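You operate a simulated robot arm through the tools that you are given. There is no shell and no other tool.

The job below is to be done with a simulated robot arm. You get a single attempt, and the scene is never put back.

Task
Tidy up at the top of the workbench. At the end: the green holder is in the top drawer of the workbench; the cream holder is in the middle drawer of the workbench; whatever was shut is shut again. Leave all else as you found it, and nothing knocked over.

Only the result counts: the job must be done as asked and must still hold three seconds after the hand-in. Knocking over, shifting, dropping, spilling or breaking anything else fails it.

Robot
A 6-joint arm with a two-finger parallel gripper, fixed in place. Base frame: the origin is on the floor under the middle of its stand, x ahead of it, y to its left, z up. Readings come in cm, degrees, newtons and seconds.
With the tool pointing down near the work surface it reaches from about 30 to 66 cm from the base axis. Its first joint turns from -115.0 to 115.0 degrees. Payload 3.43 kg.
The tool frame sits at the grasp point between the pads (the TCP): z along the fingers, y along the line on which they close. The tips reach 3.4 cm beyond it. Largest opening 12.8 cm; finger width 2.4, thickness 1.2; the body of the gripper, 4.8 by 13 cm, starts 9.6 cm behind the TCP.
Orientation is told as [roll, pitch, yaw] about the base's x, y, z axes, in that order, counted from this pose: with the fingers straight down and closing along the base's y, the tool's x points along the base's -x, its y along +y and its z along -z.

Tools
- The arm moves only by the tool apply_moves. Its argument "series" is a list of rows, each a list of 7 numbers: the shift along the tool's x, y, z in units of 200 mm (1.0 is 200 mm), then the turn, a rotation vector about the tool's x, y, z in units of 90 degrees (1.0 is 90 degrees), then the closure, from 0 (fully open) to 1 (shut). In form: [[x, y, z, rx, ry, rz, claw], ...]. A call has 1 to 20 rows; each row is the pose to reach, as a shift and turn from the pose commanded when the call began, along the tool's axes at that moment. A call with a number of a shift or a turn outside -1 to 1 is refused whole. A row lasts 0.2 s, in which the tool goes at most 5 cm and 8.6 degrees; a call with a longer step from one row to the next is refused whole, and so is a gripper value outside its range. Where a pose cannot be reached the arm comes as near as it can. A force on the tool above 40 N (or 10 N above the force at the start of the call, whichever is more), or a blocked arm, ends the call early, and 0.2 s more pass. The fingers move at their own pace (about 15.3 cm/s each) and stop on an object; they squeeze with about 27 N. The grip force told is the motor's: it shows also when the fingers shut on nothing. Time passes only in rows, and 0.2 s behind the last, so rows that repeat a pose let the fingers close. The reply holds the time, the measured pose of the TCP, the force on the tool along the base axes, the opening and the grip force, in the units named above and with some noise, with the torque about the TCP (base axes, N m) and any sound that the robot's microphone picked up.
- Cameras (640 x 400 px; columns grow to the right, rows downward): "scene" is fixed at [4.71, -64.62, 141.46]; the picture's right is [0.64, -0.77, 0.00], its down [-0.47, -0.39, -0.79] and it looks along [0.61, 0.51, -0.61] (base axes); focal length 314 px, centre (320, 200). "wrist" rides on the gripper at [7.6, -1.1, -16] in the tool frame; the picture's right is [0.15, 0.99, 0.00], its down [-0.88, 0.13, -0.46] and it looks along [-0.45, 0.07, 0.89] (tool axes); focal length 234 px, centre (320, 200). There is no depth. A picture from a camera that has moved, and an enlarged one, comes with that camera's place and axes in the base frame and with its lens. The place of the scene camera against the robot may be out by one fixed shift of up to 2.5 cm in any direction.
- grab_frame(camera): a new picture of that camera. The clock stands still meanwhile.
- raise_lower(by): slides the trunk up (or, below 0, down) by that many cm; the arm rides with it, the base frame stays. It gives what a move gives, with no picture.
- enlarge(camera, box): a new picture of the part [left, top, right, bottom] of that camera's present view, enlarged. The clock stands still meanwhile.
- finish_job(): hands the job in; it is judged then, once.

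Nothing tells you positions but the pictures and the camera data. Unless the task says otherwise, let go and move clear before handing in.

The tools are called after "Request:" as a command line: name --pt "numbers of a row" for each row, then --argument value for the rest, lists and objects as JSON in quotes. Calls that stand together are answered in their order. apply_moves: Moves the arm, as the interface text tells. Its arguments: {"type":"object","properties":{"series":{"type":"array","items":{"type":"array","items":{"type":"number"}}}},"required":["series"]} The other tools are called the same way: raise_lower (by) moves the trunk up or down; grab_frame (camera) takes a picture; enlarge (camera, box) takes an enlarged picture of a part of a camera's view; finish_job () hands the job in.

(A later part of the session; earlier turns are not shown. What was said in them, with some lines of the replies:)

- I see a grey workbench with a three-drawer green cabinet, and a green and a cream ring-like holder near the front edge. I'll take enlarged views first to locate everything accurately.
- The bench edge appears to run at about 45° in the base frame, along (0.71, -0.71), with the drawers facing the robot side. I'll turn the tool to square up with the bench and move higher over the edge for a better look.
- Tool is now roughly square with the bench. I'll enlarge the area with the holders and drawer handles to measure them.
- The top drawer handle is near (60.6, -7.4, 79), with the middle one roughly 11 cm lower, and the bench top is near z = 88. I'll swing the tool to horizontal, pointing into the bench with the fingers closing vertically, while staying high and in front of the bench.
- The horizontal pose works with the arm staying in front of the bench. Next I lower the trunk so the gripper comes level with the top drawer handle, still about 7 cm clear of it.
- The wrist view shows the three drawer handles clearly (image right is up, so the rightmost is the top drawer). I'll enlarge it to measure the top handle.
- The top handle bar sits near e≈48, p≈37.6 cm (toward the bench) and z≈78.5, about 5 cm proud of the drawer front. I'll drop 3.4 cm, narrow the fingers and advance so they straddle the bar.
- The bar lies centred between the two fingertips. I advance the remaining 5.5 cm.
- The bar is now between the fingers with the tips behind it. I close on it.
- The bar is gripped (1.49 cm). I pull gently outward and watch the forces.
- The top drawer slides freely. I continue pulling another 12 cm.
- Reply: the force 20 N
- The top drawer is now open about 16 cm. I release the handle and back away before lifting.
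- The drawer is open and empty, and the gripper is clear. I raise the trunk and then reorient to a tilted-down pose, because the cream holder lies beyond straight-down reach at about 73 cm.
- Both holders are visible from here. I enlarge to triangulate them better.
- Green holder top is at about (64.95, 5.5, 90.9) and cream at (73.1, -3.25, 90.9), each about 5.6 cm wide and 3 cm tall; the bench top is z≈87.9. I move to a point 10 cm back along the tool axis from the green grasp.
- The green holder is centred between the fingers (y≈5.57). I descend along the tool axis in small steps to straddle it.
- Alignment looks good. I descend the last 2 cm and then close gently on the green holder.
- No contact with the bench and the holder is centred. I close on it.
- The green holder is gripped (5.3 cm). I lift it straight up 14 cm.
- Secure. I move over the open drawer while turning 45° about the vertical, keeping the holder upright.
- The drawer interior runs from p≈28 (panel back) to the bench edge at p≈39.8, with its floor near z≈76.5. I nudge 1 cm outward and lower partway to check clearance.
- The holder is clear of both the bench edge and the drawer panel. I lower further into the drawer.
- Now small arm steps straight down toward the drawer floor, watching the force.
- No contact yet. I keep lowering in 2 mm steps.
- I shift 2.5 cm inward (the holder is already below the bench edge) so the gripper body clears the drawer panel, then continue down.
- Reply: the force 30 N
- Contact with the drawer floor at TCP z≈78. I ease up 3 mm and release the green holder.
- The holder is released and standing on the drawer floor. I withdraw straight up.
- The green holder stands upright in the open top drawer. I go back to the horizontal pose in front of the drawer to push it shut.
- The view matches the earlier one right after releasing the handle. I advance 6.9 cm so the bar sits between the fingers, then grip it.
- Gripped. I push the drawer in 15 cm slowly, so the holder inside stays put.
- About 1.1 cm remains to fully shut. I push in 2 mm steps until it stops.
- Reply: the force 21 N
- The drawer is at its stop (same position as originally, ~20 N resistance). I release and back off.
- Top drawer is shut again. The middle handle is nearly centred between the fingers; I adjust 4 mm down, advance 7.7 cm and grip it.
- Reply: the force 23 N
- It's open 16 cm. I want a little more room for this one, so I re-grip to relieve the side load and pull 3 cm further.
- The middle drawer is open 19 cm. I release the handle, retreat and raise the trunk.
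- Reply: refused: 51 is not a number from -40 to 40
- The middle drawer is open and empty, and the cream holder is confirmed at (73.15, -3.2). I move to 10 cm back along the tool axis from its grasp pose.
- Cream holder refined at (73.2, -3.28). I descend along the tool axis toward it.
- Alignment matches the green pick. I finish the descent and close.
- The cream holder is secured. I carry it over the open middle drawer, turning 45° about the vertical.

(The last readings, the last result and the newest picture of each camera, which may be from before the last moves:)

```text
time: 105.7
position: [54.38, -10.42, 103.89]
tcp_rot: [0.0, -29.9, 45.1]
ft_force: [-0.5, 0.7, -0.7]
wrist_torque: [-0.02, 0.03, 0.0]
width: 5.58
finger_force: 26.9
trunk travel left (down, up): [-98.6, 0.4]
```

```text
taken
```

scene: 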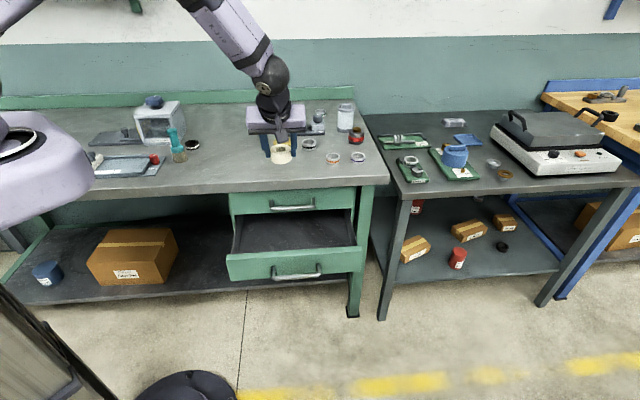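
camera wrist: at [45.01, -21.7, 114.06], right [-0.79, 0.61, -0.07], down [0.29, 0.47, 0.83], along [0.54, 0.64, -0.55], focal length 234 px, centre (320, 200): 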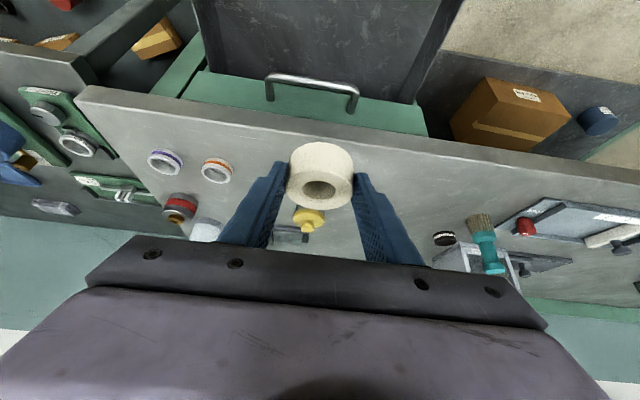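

Position is p≈31, clear of the top handle at p≈37. I lower partway and check clearances.

Request:
raise_lower --by -18

Request:
grab_frame --camera "wrist"

Request:
enlarge --camera "scene" --box '[200, 120, 380, 290]'

```text
time: 107.7
position: [54.38, -10.53, 86.17]
tcp_rot: [0.1, -30.1, 45.0]
ft_force: [0.3, -1.0, -0.2]
wrist_torque: [-0.03, 0.02, 0.0]
width: 5.61
finger_force: 27.8
trunk travel left (down, up): [-80.6, 18.4]
```

```text
taken
camera wrist: at [44.99, -21.72, 96.07], right [-0.79, 0.61, -0.07], down [0.29, 0.47, 0.83], along [0.54, 0.64, -0.55], focal length 234 px, centre (320, 200)
```

wrist: 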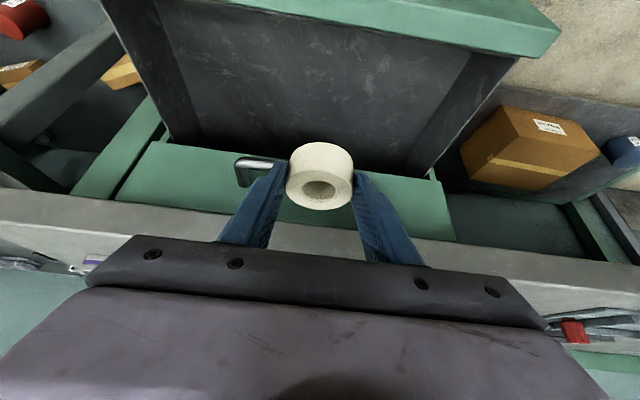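

```text
2.35 times, centred on (290, 205) of scene
camera zoom: at [4.71, -64.62, 141.46], right [0.64, -0.77, 0.0], down [-0.47, -0.39, -0.79], along [0.61, 0.51, -0.61], focal length 738 px, centre (391, 188)
```

zoom: 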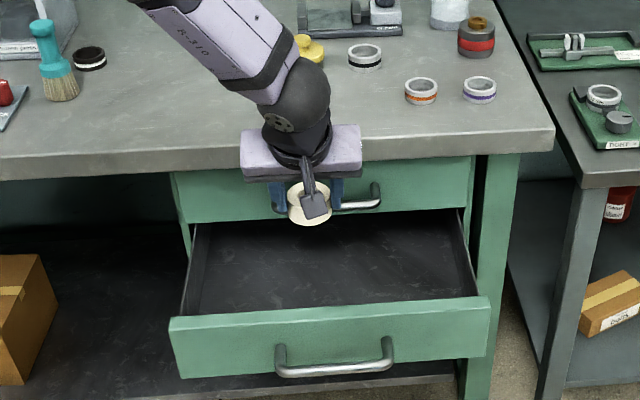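

Clear. I lower another 8.7 cm, past the top handle level.

Request:
raise_lower --by -8.7

Request:
grab_frame --camera "wrist"

Request:
enlarge --camera "scene" --box '[200, 120, 380, 290]'

```text
time: 108.9
position: [54.43, -10.54, 77.19]
tcp_rot: [0.1, -30.0, 44.9]
ft_force: [0.1, -0.1, 0.3]
wrist_torque: [-0.03, 0.02, 0.0]
width: 5.6
finger_force: 26.7
trunk travel left (down, up): [-71.9, 27.1]
```

```text
taken
camera wrist: at [44.98, -21.72, 87.37], right [-0.79, 0.61, -0.07], down [0.29, 0.47, 0.83], along [0.54, 0.64, -0.55], focal length 234 px, centre (320, 200)
```

wrist: 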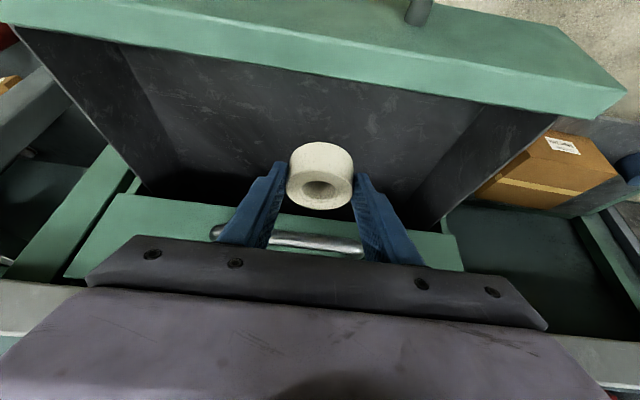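

```text
2.35 times, centred on (290, 205) of scene
camera zoom: at [4.71, -64.62, 141.46], right [0.64, -0.77, 0.0], down [-0.47, -0.39, -0.79], along [0.61, 0.51, -0.61], focal length 738 px, centre (391, 188)
```

zoom: 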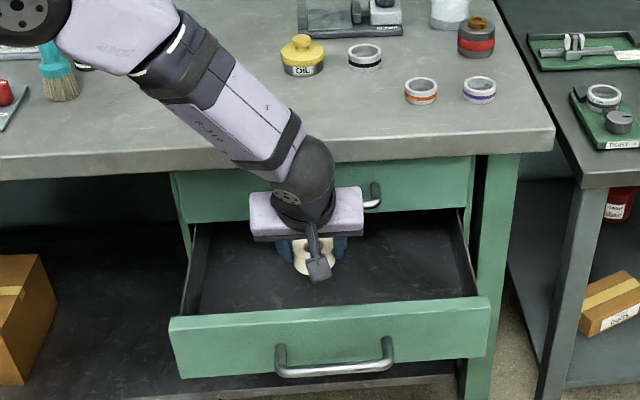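

The holder is below the top handle and above the drawer interior. I lower 5 cm more and then shift 2 cm inward.

Request:
raise_lower --by -5

Request:
apply_moves --pt "-0.0289 0 0.0167 0 0 0 1" --pt "-0.0577 0 0.0333 0 0 0 1" --pt "-0.0866 0 0.05 0 0 0 1" --pt "-0.0866 0 0.05 0 0 0 1"

Request:
grab_frame --camera "wrist"

```text
time: 109.8
position: [54.4, -10.47, 72.37]
tcp_rot: [-0.1, -29.9, 45.0]
ft_force: [-0.4, 0.0, -0.4]
wrist_torque: [0.0, 0.0, 0.0]
width: 5.57
finger_force: 26.9
trunk travel left (down, up): [-66.9, 32.1]
```

```text
time: 110.8
position: [55.79, -9.14, 72.24]
tcp_rot: [0.0, -30.0, 45.0]
ft_force: [0.3, -0.2, -0.7]
wrist_torque: [-0.01, 0.0, 0.01]
width: 5.6
finger_force: 27.5
trunk travel left (down, up): [-66.9, 32.1]
```

```text
taken
camera wrist: at [46.43, -20.33, 82.3], right [-0.79, 0.61, -0.07], down [0.29, 0.47, 0.83], along [0.54, 0.64, -0.55], focal length 234 px, centre (320, 200)
```

wrist: 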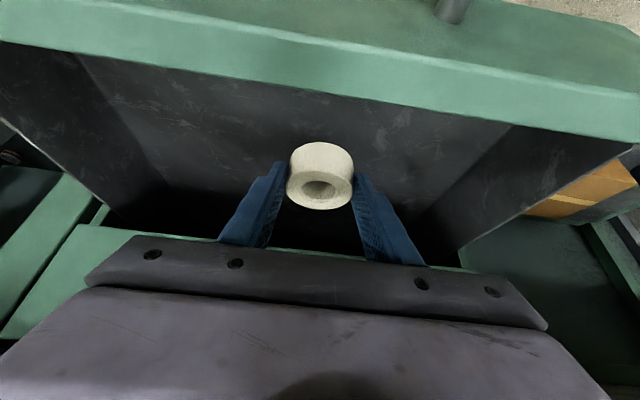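

Good clearance. I lower with the arm, gently toward the floor (contact expected near TCP z≈67).

Request:
apply_moves --pt "0.0125 0 0.02165 0 0 0 1" --pt "0.025 0 0.0433 0 0 0 1" --pt "0.0375 0 0.06495 0 0 0 1" --pt "0.05 0 0.0866 0 0 0 1" --pt "0.0625 0 0.10825 0 0 0 1" --pt "0.075 0 0.1299 0 0 0 1" --pt "0.0875 0 0.15155 0 0 0 1" --pt "0.1 0 0.1732 0 0 0 1" --pt "0.1 0 0.1732 0 0 0 1"

Request:
enlarge --camera "scene" --box '[200, 120, 380, 290]'

```text
time: 112.8
position: [55.87, -9.11, 68.26]
tcp_rot: [0.0, -30.0, 45.0]
ft_force: [-1.1, 0.4, -1.8]
wrist_torque: [-0.02, 0.03, -0.02]
width: 5.56
finger_force: 27.4
trunk travel left (down, up): [-66.9, 32.1]
```

```text
2.35 times, centred on (290, 205) of scene
camera zoom: at [4.71, -64.62, 141.46], right [0.64, -0.77, 0.0], down [-0.47, -0.39, -0.79], along [0.61, 0.51, -0.61], focal length 738 px, centre (391, 188)
```

zoom: 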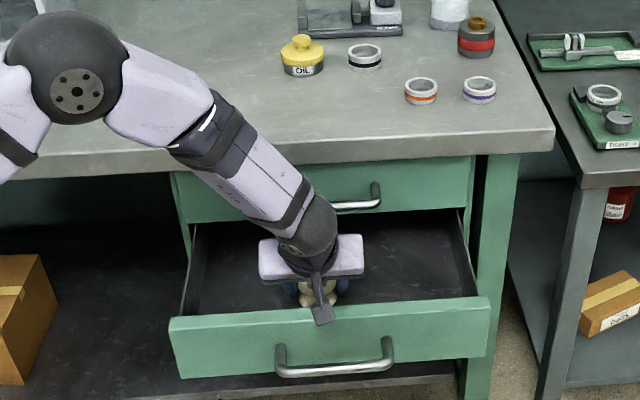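

Request:
apply_moves --pt "0.005 0 0.00866 0 0 0 1" --pt "0.01 0 0.01732 0 0 0 1" --pt "0.015 0 0.02598 0 0 0 1" --pt "0.015 0 0.02598 0 0 0 1"

Request:
apply_moves --pt "0.005 0 0.00866 0 0 0 1" --pt "0.01 0 0.01732 0 0 0 1" --pt "0.01 0 0.01732 0 0 0 1"

```text
time: 113.8
position: [55.91, -9.3, 67.7]
tcp_rot: [0.1, -30.0, 45.0]
ft_force: [0.2, 0.3, -1.8]
wrist_torque: [0.02, 0.0, -0.02]
width: 5.57
finger_force: 27.2
trunk travel left (down, up): [-66.9, 32.1]
```

```text
time: 114.6
position: [55.86, -9.27, 67.28]
tcp_rot: [-0.1, -30.0, 45.1]
ft_force: [0.2, 0.9, -1.0]
wrist_torque: [0.01, 0.01, -0.02]
width: 5.59
finger_force: 26.9
trunk travel left (down, up): [-66.9, 32.1]
```

Request:
apply_moves --pt "0.005 0 0.00866 0 0 0 1" --pt "0.01 0 0.01732 0 0 0 1" --pt "0.01 0 0.01732 0 0 0 1"

```text
time: 115.4
position: [55.88, -9.15, 66.82]
tcp_rot: [0.0, -30.0, 44.9]
ft_force: [-0.2, -0.5, 1.9]
wrist_torque: [0.04, -0.02, 0.0]
width: 5.6
finger_force: 26.9
trunk travel left (down, up): [-66.9, 32.1]
```

Contact is just starting. One more 1 mm step to seat it, then release.

Request:
apply_moves --pt "0.0025 0 0.00433 0 0 0 1" --pt "0.0025 0 0.00433 0 0 0 1"

Request:
apply_moves --pt "0 0 0 0 0 0 0.55" --pt "0 0 0 0 0 0 0.5" --pt "0 0 0 0 0 0 0.45" --pt "0 0 0 0 0 0 0.4" --pt "0 0 0 0 0 0 0.4"

Request:
grab_frame --camera "wrist"

```text
time: 116.0
position: [55.83, -8.96, 66.85]
tcp_rot: [-0.2, -30.1, 45.0]
ft_force: [-0.4, 0.3, 9.9]
wrist_torque: [0.15, 0.08, 0.0]
width: 5.59
finger_force: 26.3
trunk travel left (down, up): [-66.9, 32.1]
```

```text
time: 117.2
position: [55.83, -9.19, 66.67]
tcp_rot: [0.0, -30.1, 45.0]
ft_force: [0.7, -0.4, 0.0]
wrist_torque: [0.01, -0.01, 0.01]
width: 7.71
finger_force: 0.0
trunk travel left (down, up): [-66.9, 32.1]
```

```text
taken
camera wrist: at [46.41, -20.34, 76.85], right [-0.79, 0.61, -0.07], down [0.29, 0.47, 0.83], along [0.54, 0.64, -0.55], focal length 234 px, centre (320, 200)
```

wrist: 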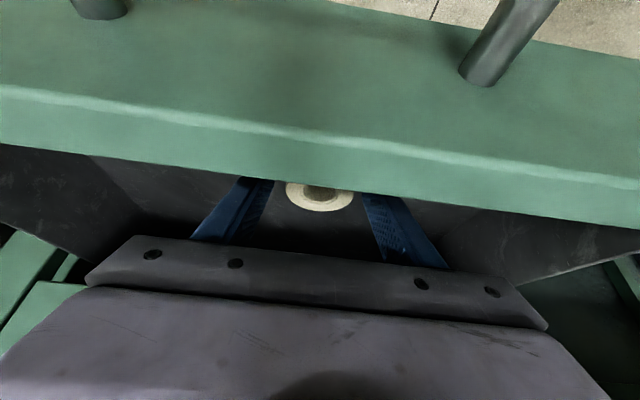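

Released. I back out along the tool axis 4 cm and then go straight up, staying away from the top handle.

Request:
apply_moves --pt "0 0 -0.025 0 0 0 0.4" --pt "0 0 -0.05 0 0 0 0.4" --pt "0 0 -0.1 0 0 0 0.4" --pt "0 0 -0.15 0 0 0 0.4" --pt "0 0 -0.2 0 0 0 0.4" --pt "0 0 -0.2 0 0 0 0.4"

Request:
raise_lower --by 32

Request:
grab_frame --camera "wrist"

Request:
enlarge --camera "scene" --box '[200, 120, 380, 290]'

```text
time: 118.6
position: [54.3, -10.58, 70.11]
tcp_rot: [0.0, -30.0, 45.0]
ft_force: [-0.6, -0.5, -0.6]
wrist_torque: [-0.01, 0.01, 0.0]
width: 7.68
finger_force: 0.1
trunk travel left (down, up): [-66.9, 32.1]
```

```text
time: 121.8
position: [54.52, -10.67, 102.19]
tcp_rot: [0.1, -30.0, 45.0]
ft_force: [0.1, -1.3, 0.0]
wrist_torque: [0.0, 0.0, 0.03]
width: 7.69
finger_force: 0.0
trunk travel left (down, up): [-98.9, 0.1]
```

```text
taken
camera wrist: at [45.01, -21.82, 112.27], right [-0.79, 0.61, -0.07], down [0.29, 0.47, 0.83], along [0.54, 0.64, -0.55], focal length 234 px, centre (320, 200)
```

wrist: 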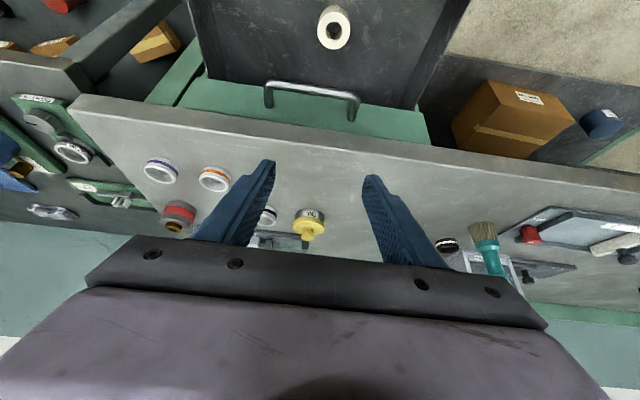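

```text
2.35 times, centred on (290, 205) of scene
camera zoom: at [4.71, -64.62, 141.46], right [0.64, -0.77, 0.0], down [-0.47, -0.39, -0.79], along [0.61, 0.51, -0.61], focal length 738 px, centre (391, 188)
```

zoom: 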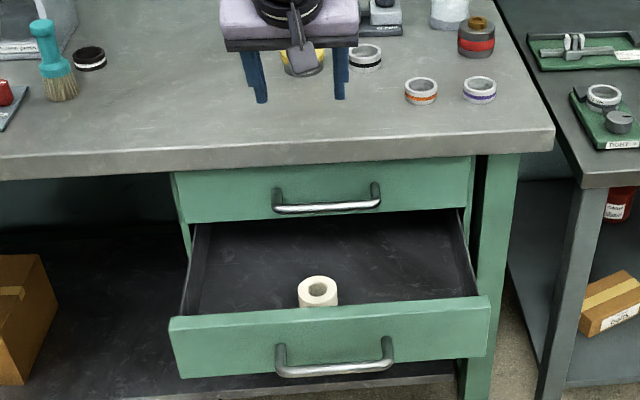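

The cream holder stands upright in the middle drawer. I return to the horizontal pose in front of the drawer to push it shut.

Request:
apply_moves --pt "0.0661 -0.008 -0.0382 -0.0399 -0.0399 0.0692 0.6" --pt "0.1322 -0.0161 -0.0763 -0.0799 -0.0799 0.1383 0.6" --pt "0.1982 -0.0241 -0.1145 -0.1198 -0.1198 0.2075 0.6" --pt "0.2643 -0.0322 -0.1526 -0.1598 -0.1598 0.2767 0.6" --pt "0.3304 -0.0402 -0.1908 -0.1997 -0.1997 0.3458 0.6" --pt "0.3965 -0.0482 -0.2289 -0.2396 -0.2396 0.415 0.6" --pt "0.4625 -0.0563 -0.2671 -0.2796 -0.2796 0.4842 0.6" --pt "0.5286 -0.0643 -0.3052 -0.3195 -0.3195 0.5534 0.6" --pt "0.5947 -0.0723 -0.3434 -0.3594 -0.3594 0.6225 0.6" --pt "0.6608 -0.0804 -0.3815 -0.3994 -0.3994 0.6917 0.6" --pt "0.7268 -0.0884 -0.4197 -0.4393 -0.4393 0.7609 0.6" --pt "0.7929 -0.0965 -0.4578 -0.4793 -0.4793 0.83 0.6" --pt "0.859 -0.1045 -0.496 -0.5192 -0.5192 0.8992 0.6" --pt "0.859 -0.1045 -0.496 -0.5192 -0.5192 0.8992 0.6"

Request:
raise_lower --by -34.9

Request:
grab_frame --camera "wrist"

Request:
grab_frame --camera "scene"

```text
time: 124.8
position: [41.95, -26.16, 102.05]
tcp_rot: [90.0, 0.2, -45.0]
ft_force: [-0.3, 0.2, -0.5]
wrist_torque: [0.0, -0.02, 0.02]
width: 5.14
finger_force: 0.0
trunk travel left (down, up): [-98.9, 0.1]
```

```text
time: 128.2
position: [41.99, -26.16, 67.11]
tcp_rot: [89.9, 0.0, -45.0]
ft_force: [-0.5, 0.7, 0.4]
wrist_torque: [-0.03, 0.04, -0.04]
width: 5.13
finger_force: 0.2
trunk travel left (down, up): [-64.0, 35.0]
```

```text
taken
camera wrist: at [25.32, -32.21, 66.16], right [-0.1, 0.1, 0.99], down [0.3, -0.94, 0.13], along [0.95, 0.31, 0.07], focal length 234 px, centre (320, 200)
```

wrist: 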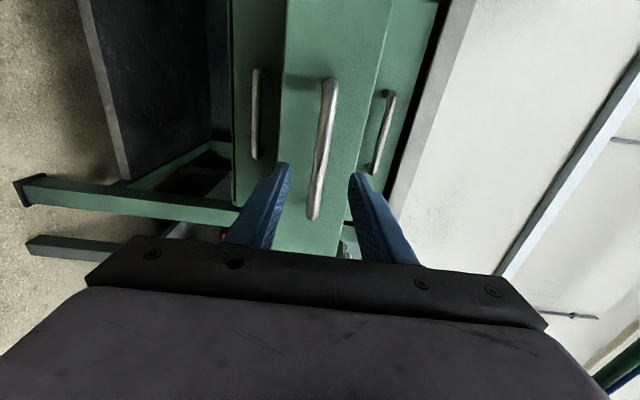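

```text
taken
```

scene: 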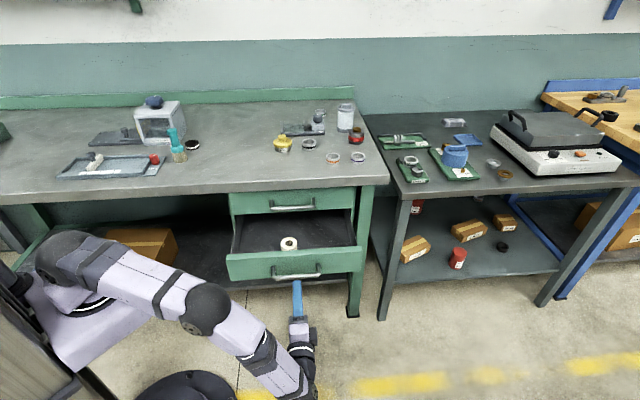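

The middle handle is centred. I advance 6.45 cm and grip it.

Request:
apply_moves --pt "0 0.007 0.05 0 0 0 0.6" --pt "0 0.007 0.1 0 0 0 0.6" --pt "0 0.007 0.15 0 0 0 0.6" --pt "0 0.007 0.2 0 0 0 0.6" --pt "0 0.007 0.25 0 0 0 0.6" --pt "0 0.007 0.3 0 0 0 0.6" --pt "0 0.007 0.322 0 0 0 0.6" --pt "0 0.007 0.322 0 0 0 0.7" --pt "0 0.007 0.322 0 0 0 0.85" --pt "0 0.007 0.322 0 0 0 1" --pt "0 0.007 0.322 0 0 0 1" --pt "0 0.007 0.322 0 0 0 1"

```text
time: 130.8
position: [46.43, -21.74, 67.27]
tcp_rot: [89.9, 0.1, -45.0]
ft_force: [-0.3, 1.6, -7.2]
wrist_torque: [-0.19, -0.04, -0.45]
width: 1.48
finger_force: 45.1
trunk travel left (down, up): [-64.0, 35.0]
```

Gripped. I push the drawer in 18 cm slowly.

Request:
apply_moves --pt "0 0 0.02 0 0 0 1" --pt "0 0 0.06 0 0 0 1" --pt "0 0 0.11 0 0 0 1" --pt "0 0 0.16 0 0 0 1" --pt "0 0 0.21 0 0 0 1" --pt "0 0 0.26 0 0 0 1" --pt "0 0 0.31 0 0 0 1" --pt "0 0 0.36 0 0 0 1" --pt "0 0 0.41 0 0 0 1" --pt "0 0 0.46 0 0 0 1" --pt "0 0 0.51 0 0 0 1" --pt "0 0 0.56 0 0 0 1" --pt "0 0 0.61 0 0 0 1" --pt "0 0 0.66 0 0 0 1" --pt "0 0 0.71 0 0 0 1" --pt "0 0 0.76 0 0 0 1" --pt "0 0 0.81 0 0 0 1" --pt "0 0 0.85 0 0 0 1" --pt "0 0 0.88 0 0 0 1" --pt "0 0 0.9 0 0 0 1"

Request:
enlarge --camera "scene" --box '[200, 120, 380, 290]'

```text
time: 135.0
position: [59.23, -8.77, 67.23]
tcp_rot: [89.9, 0.1, -44.8]
ft_force: [-6.0, 5.6, -14.9]
wrist_torque: [-0.19, 0.04, -0.65]
width: 1.48
finger_force: 44.7
trunk travel left (down, up): [-64.0, 35.0]
```

```text
2.35 times, centred on (290, 205) of scene
camera zoom: at [4.71, -64.62, 141.46], right [0.64, -0.77, 0.0], down [-0.47, -0.39, -0.79], along [0.61, 0.51, -0.61], focal length 738 px, centre (391, 188)
```

zoom: 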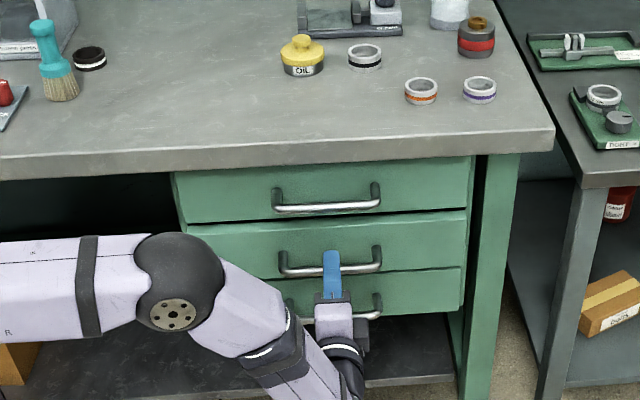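

About 1 cm remains. I push in 2 mm steps.

Request:
apply_moves --pt "0 0 0.01 0 0 0 1" --pt "0 0 0.02 0 0 0 1" --pt "0 0 0.03 0 0 0 1" --pt "0 0 0.04 0 0 0 1" --pt "0 0 0.04 0 0 0 1"

Request:
apply_moves --pt "0 0 0.01 0 0 0 1" --pt "0 0 0.02 0 0 0 1" --pt "0 0 0.02 0 0 0 1"

```text
time: 136.2
position: [59.88, -8.38, 67.26]
tcp_rot: [89.9, 0.1, -44.9]
ft_force: [-4.2, 6.4, -14.9]
wrist_torque: [-0.15, 0.1, 0.22]
width: 1.47
finger_force: 44.4
trunk travel left (down, up): [-64.0, 35.0]
```

```text
time: 137.0
position: [59.85, -8.36, 67.27]
tcp_rot: [90.0, 0.1, -45.0]
ft_force: [-26.8, -13.4, -16.5]
wrist_torque: [-0.25, 0.08, 0.37]
width: 1.47
finger_force: 45.7
trunk travel left (down, up): [-64.0, 35.0]
```

The middle drawer is at its stop with about 28 N resistance, matching its original position. I release and back away.

Request:
apply_moves --pt "0 0 0 0 0 0 0.8" --pt "0 0 0 0 0 0 0.6" --pt "0 0 0 0 0 0 0.6" --pt "0 0 -0.05 0 0 0 0.6" --pt "0 0 -0.1 0 0 0 0.6" --pt "0 0 -0.15 0 0 0 0.6" --pt "0 0 -0.2 0 0 0 0.6" --pt "0 0 -0.25 0 0 0 0.6" --pt "0 0 -0.3 0 0 0 0.6" --pt "0 0 -0.35 0 0 0 0.6" --pt "0 0 -0.4 0 0 0 0.6" --pt "0 0 -0.45 0 0 0 0.6" --pt "0 0 -0.5 0 0 0 0.6" --pt "0 0 -0.5 0 0 0 0.6"

Request:
grab_frame --camera "wrist"

Request:
enlarge --camera "scene" --box '[200, 120, 380, 290]'

Request:
grab_frame --camera "scene"

```text
time: 140.0
position: [53.18, -15.17, 67.52]
tcp_rot: [89.9, -0.1, -45.0]
ft_force: [-1.0, 0.0, -0.2]
wrist_torque: [0.0, -0.01, -0.03]
width: 5.13
finger_force: 0.0
trunk travel left (down, up): [-64.0, 35.0]
```

```text
taken
camera wrist: at [36.46, -21.13, 66.4], right [-0.1, 0.1, 0.99], down [0.3, -0.94, 0.13], along [0.95, 0.31, 0.07], focal length 234 px, centre (320, 200)
```

wrist: 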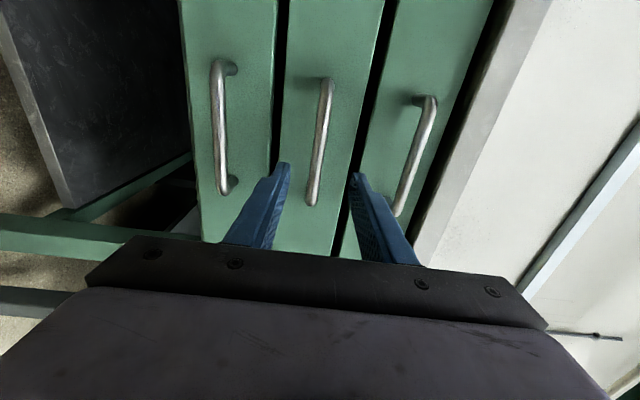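

```text
2.35 times, centred on (290, 205) of scene
camera zoom: at [4.71, -64.62, 141.46], right [0.64, -0.77, 0.0], down [-0.47, -0.39, -0.79], along [0.61, 0.51, -0.61], focal length 738 px, centre (391, 188)
```

zoom: 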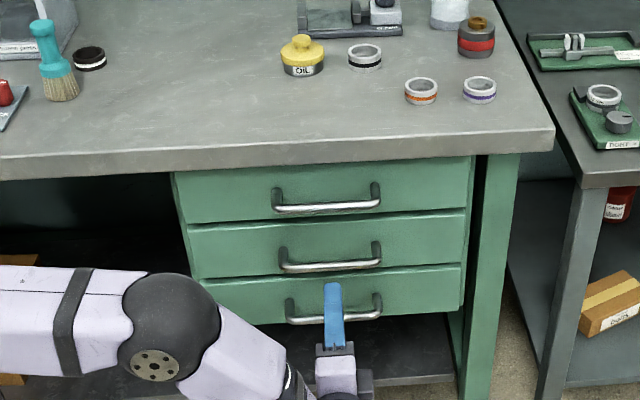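

```text
taken
```

scene: 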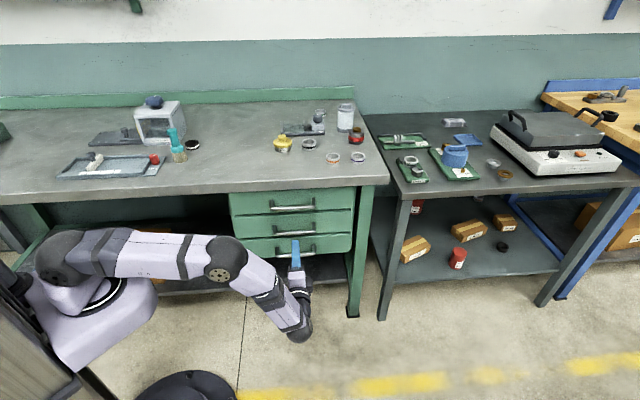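

All drawers look shut and the other bench items undisturbed. I raise the arm clear and compare with the initial picture using the same crop.

Request:
raise_lower --by 35

Request:
apply_moves --pt "0 0 -0.1 0 0 0 0.3" --pt "0 0.1 -0.2 0 0 0 0" --pt "0 0.2 -0.3 0 0 0 0" --pt "0 0.3 -0.4 0 0 0 0" --pt "0 0.4 -0.4 0 0 0 0" --pt "0 0.5 -0.4 0 0 0 0" --pt "0 0.5 -0.4 0 0 0 0"

Request:
enlarge --camera "scene" --box '[220, 90, 400, 270]'

Request:
grab_frame --camera "scene"

```text
time: 143.4
position: [53.05, -15.14, 102.55]
tcp_rot: [89.9, 0.0, -44.9]
ft_force: [0.6, 0.4, -0.1]
wrist_torque: [-0.03, -0.01, 0.01]
width: 5.11
finger_force: 0.1
trunk travel left (down, up): [-99.0, 0.0]
```

```text
time: 145.0
position: [47.37, -20.84, 112.55]
tcp_rot: [89.9, 0.0, -45.0]
ft_force: [0.9, -0.3, 0.0]
wrist_torque: [-0.02, 0.02, 0.01]
width: 12.77
finger_force: 0.2
trunk travel left (down, up): [-99.0, 0.0]
```

```text
2.22 times, centred on (310, 180) of scene
camera zoom: at [4.71, -64.62, 141.46], right [0.64, -0.77, 0.0], down [-0.47, -0.39, -0.79], along [0.61, 0.51, -0.61], focal length 697 px, centre (342, 244)
```

zoom: 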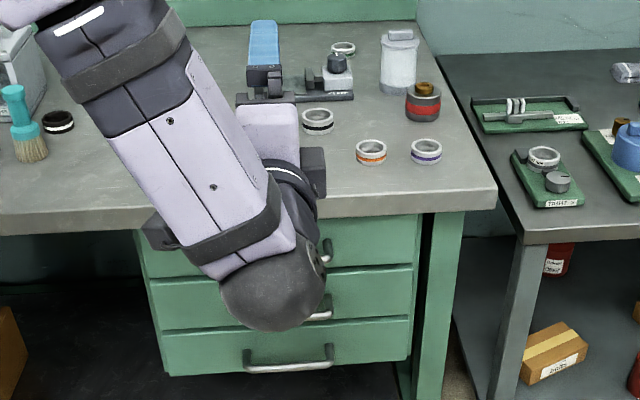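

```text
taken
```

scene: 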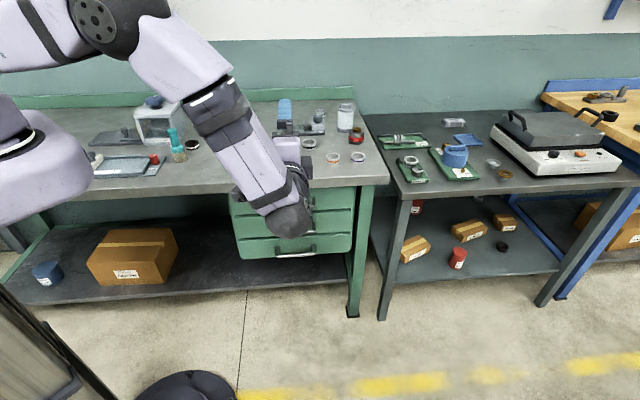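

The forearm blocks the view, so I return the tool to its upright starting-like pose for a final comparison.

Request:
apply_moves --pt "0 0.02 -0.01 0.05132 0.05132 -0.05132 0" --pt "0 0.04 -0.02 0.10264 0.10264 -0.10264 0" --pt "0 0.06 -0.03 0.15396 0.15396 -0.15396 0" --pt "0 0.08 -0.04 0.20528 0.20528 -0.20528 0" --pt "0 0.1 -0.05 0.2566 0.2566 -0.2566 0" --pt "0 0.12 -0.06 0.30792 0.30792 -0.30792 0" --pt "0 0.14 -0.07 0.35924 0.35924 -0.35924 0" --pt "0 0.16 -0.08 0.41056 0.41056 -0.41056 0" --pt "0 0.18 -0.09 0.46188 0.46188 -0.46188 0" --pt "0 0.2 -0.1 0.5132 0.5132 -0.5132 0" --pt "0 0.22 -0.11 0.56452 0.56452 -0.56452 0" --pt "0 0.24 -0.12 0.61584 0.61584 -0.61584 0" --pt "0 0.26 -0.13 0.66716 0.66716 -0.66716 0" --pt "0 0.28 -0.14 0.71848 0.71848 -0.71848 0" --pt "0 0.3 -0.15 0.7698 0.7698 -0.7698 0" --pt "0 0.3 -0.15 0.7698 0.7698 -0.7698 0"

Request:
enlarge --camera "scene" --box '[220, 90, 400, 270]'

Request:
grab_frame --camera "scene"

```text
time: 148.4
position: [45.26, -22.99, 118.31]
tcp_rot: [-0.1, 0.0, 45.0]
ft_force: [1.4, -0.3, 0.4]
wrist_torque: [0.03, 0.0, -0.03]
width: 12.82
finger_force: 0.2
trunk travel left (down, up): [-99.0, 0.0]
```

```text
2.22 times, centred on (310, 180) of scene
camera zoom: at [4.71, -64.62, 141.46], right [0.64, -0.77, 0.0], down [-0.47, -0.39, -0.79], along [0.61, 0.51, -0.61], focal length 697 px, centre (342, 244)
```

zoom: 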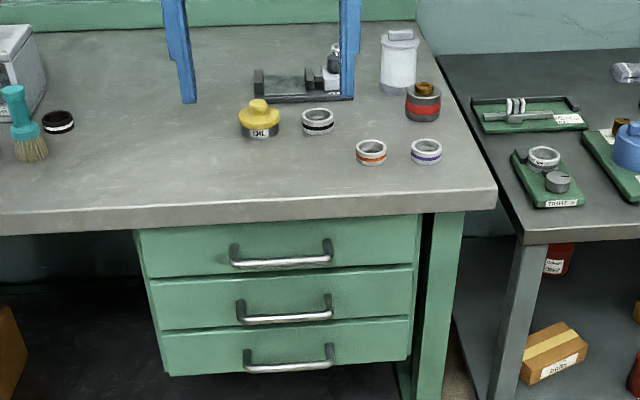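

```text
taken
```

scene: 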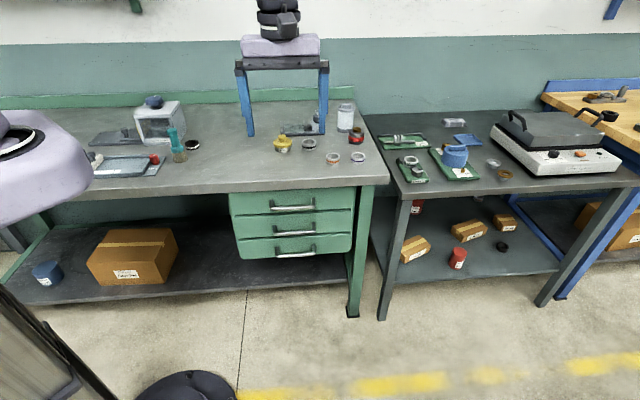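

The drawers look exactly as in the first picture. Both holders are inside their drawers, every other item is where it was, and the arm is clear, so I hand the job in.

Request:
finish_job

```text
The job is handed in.
```

The job is handed in: the green holder is in the top drawer and the cream holder is in the middle drawer. Both drawers are shut again.

- **Holders:** each was standing upright inside its drawer in the last view I had before closing. I could not see inside once the drawers were shut.
- **Drawers:** I pushed each one until it reached its stop. In the final picture all three drawers line up with where they were at the start.
- **Everything else:** the other items on the workbench look unmoved when compared with the first picture, and nothing was knocked over. The gripper is open and the arm is clear of the bench.
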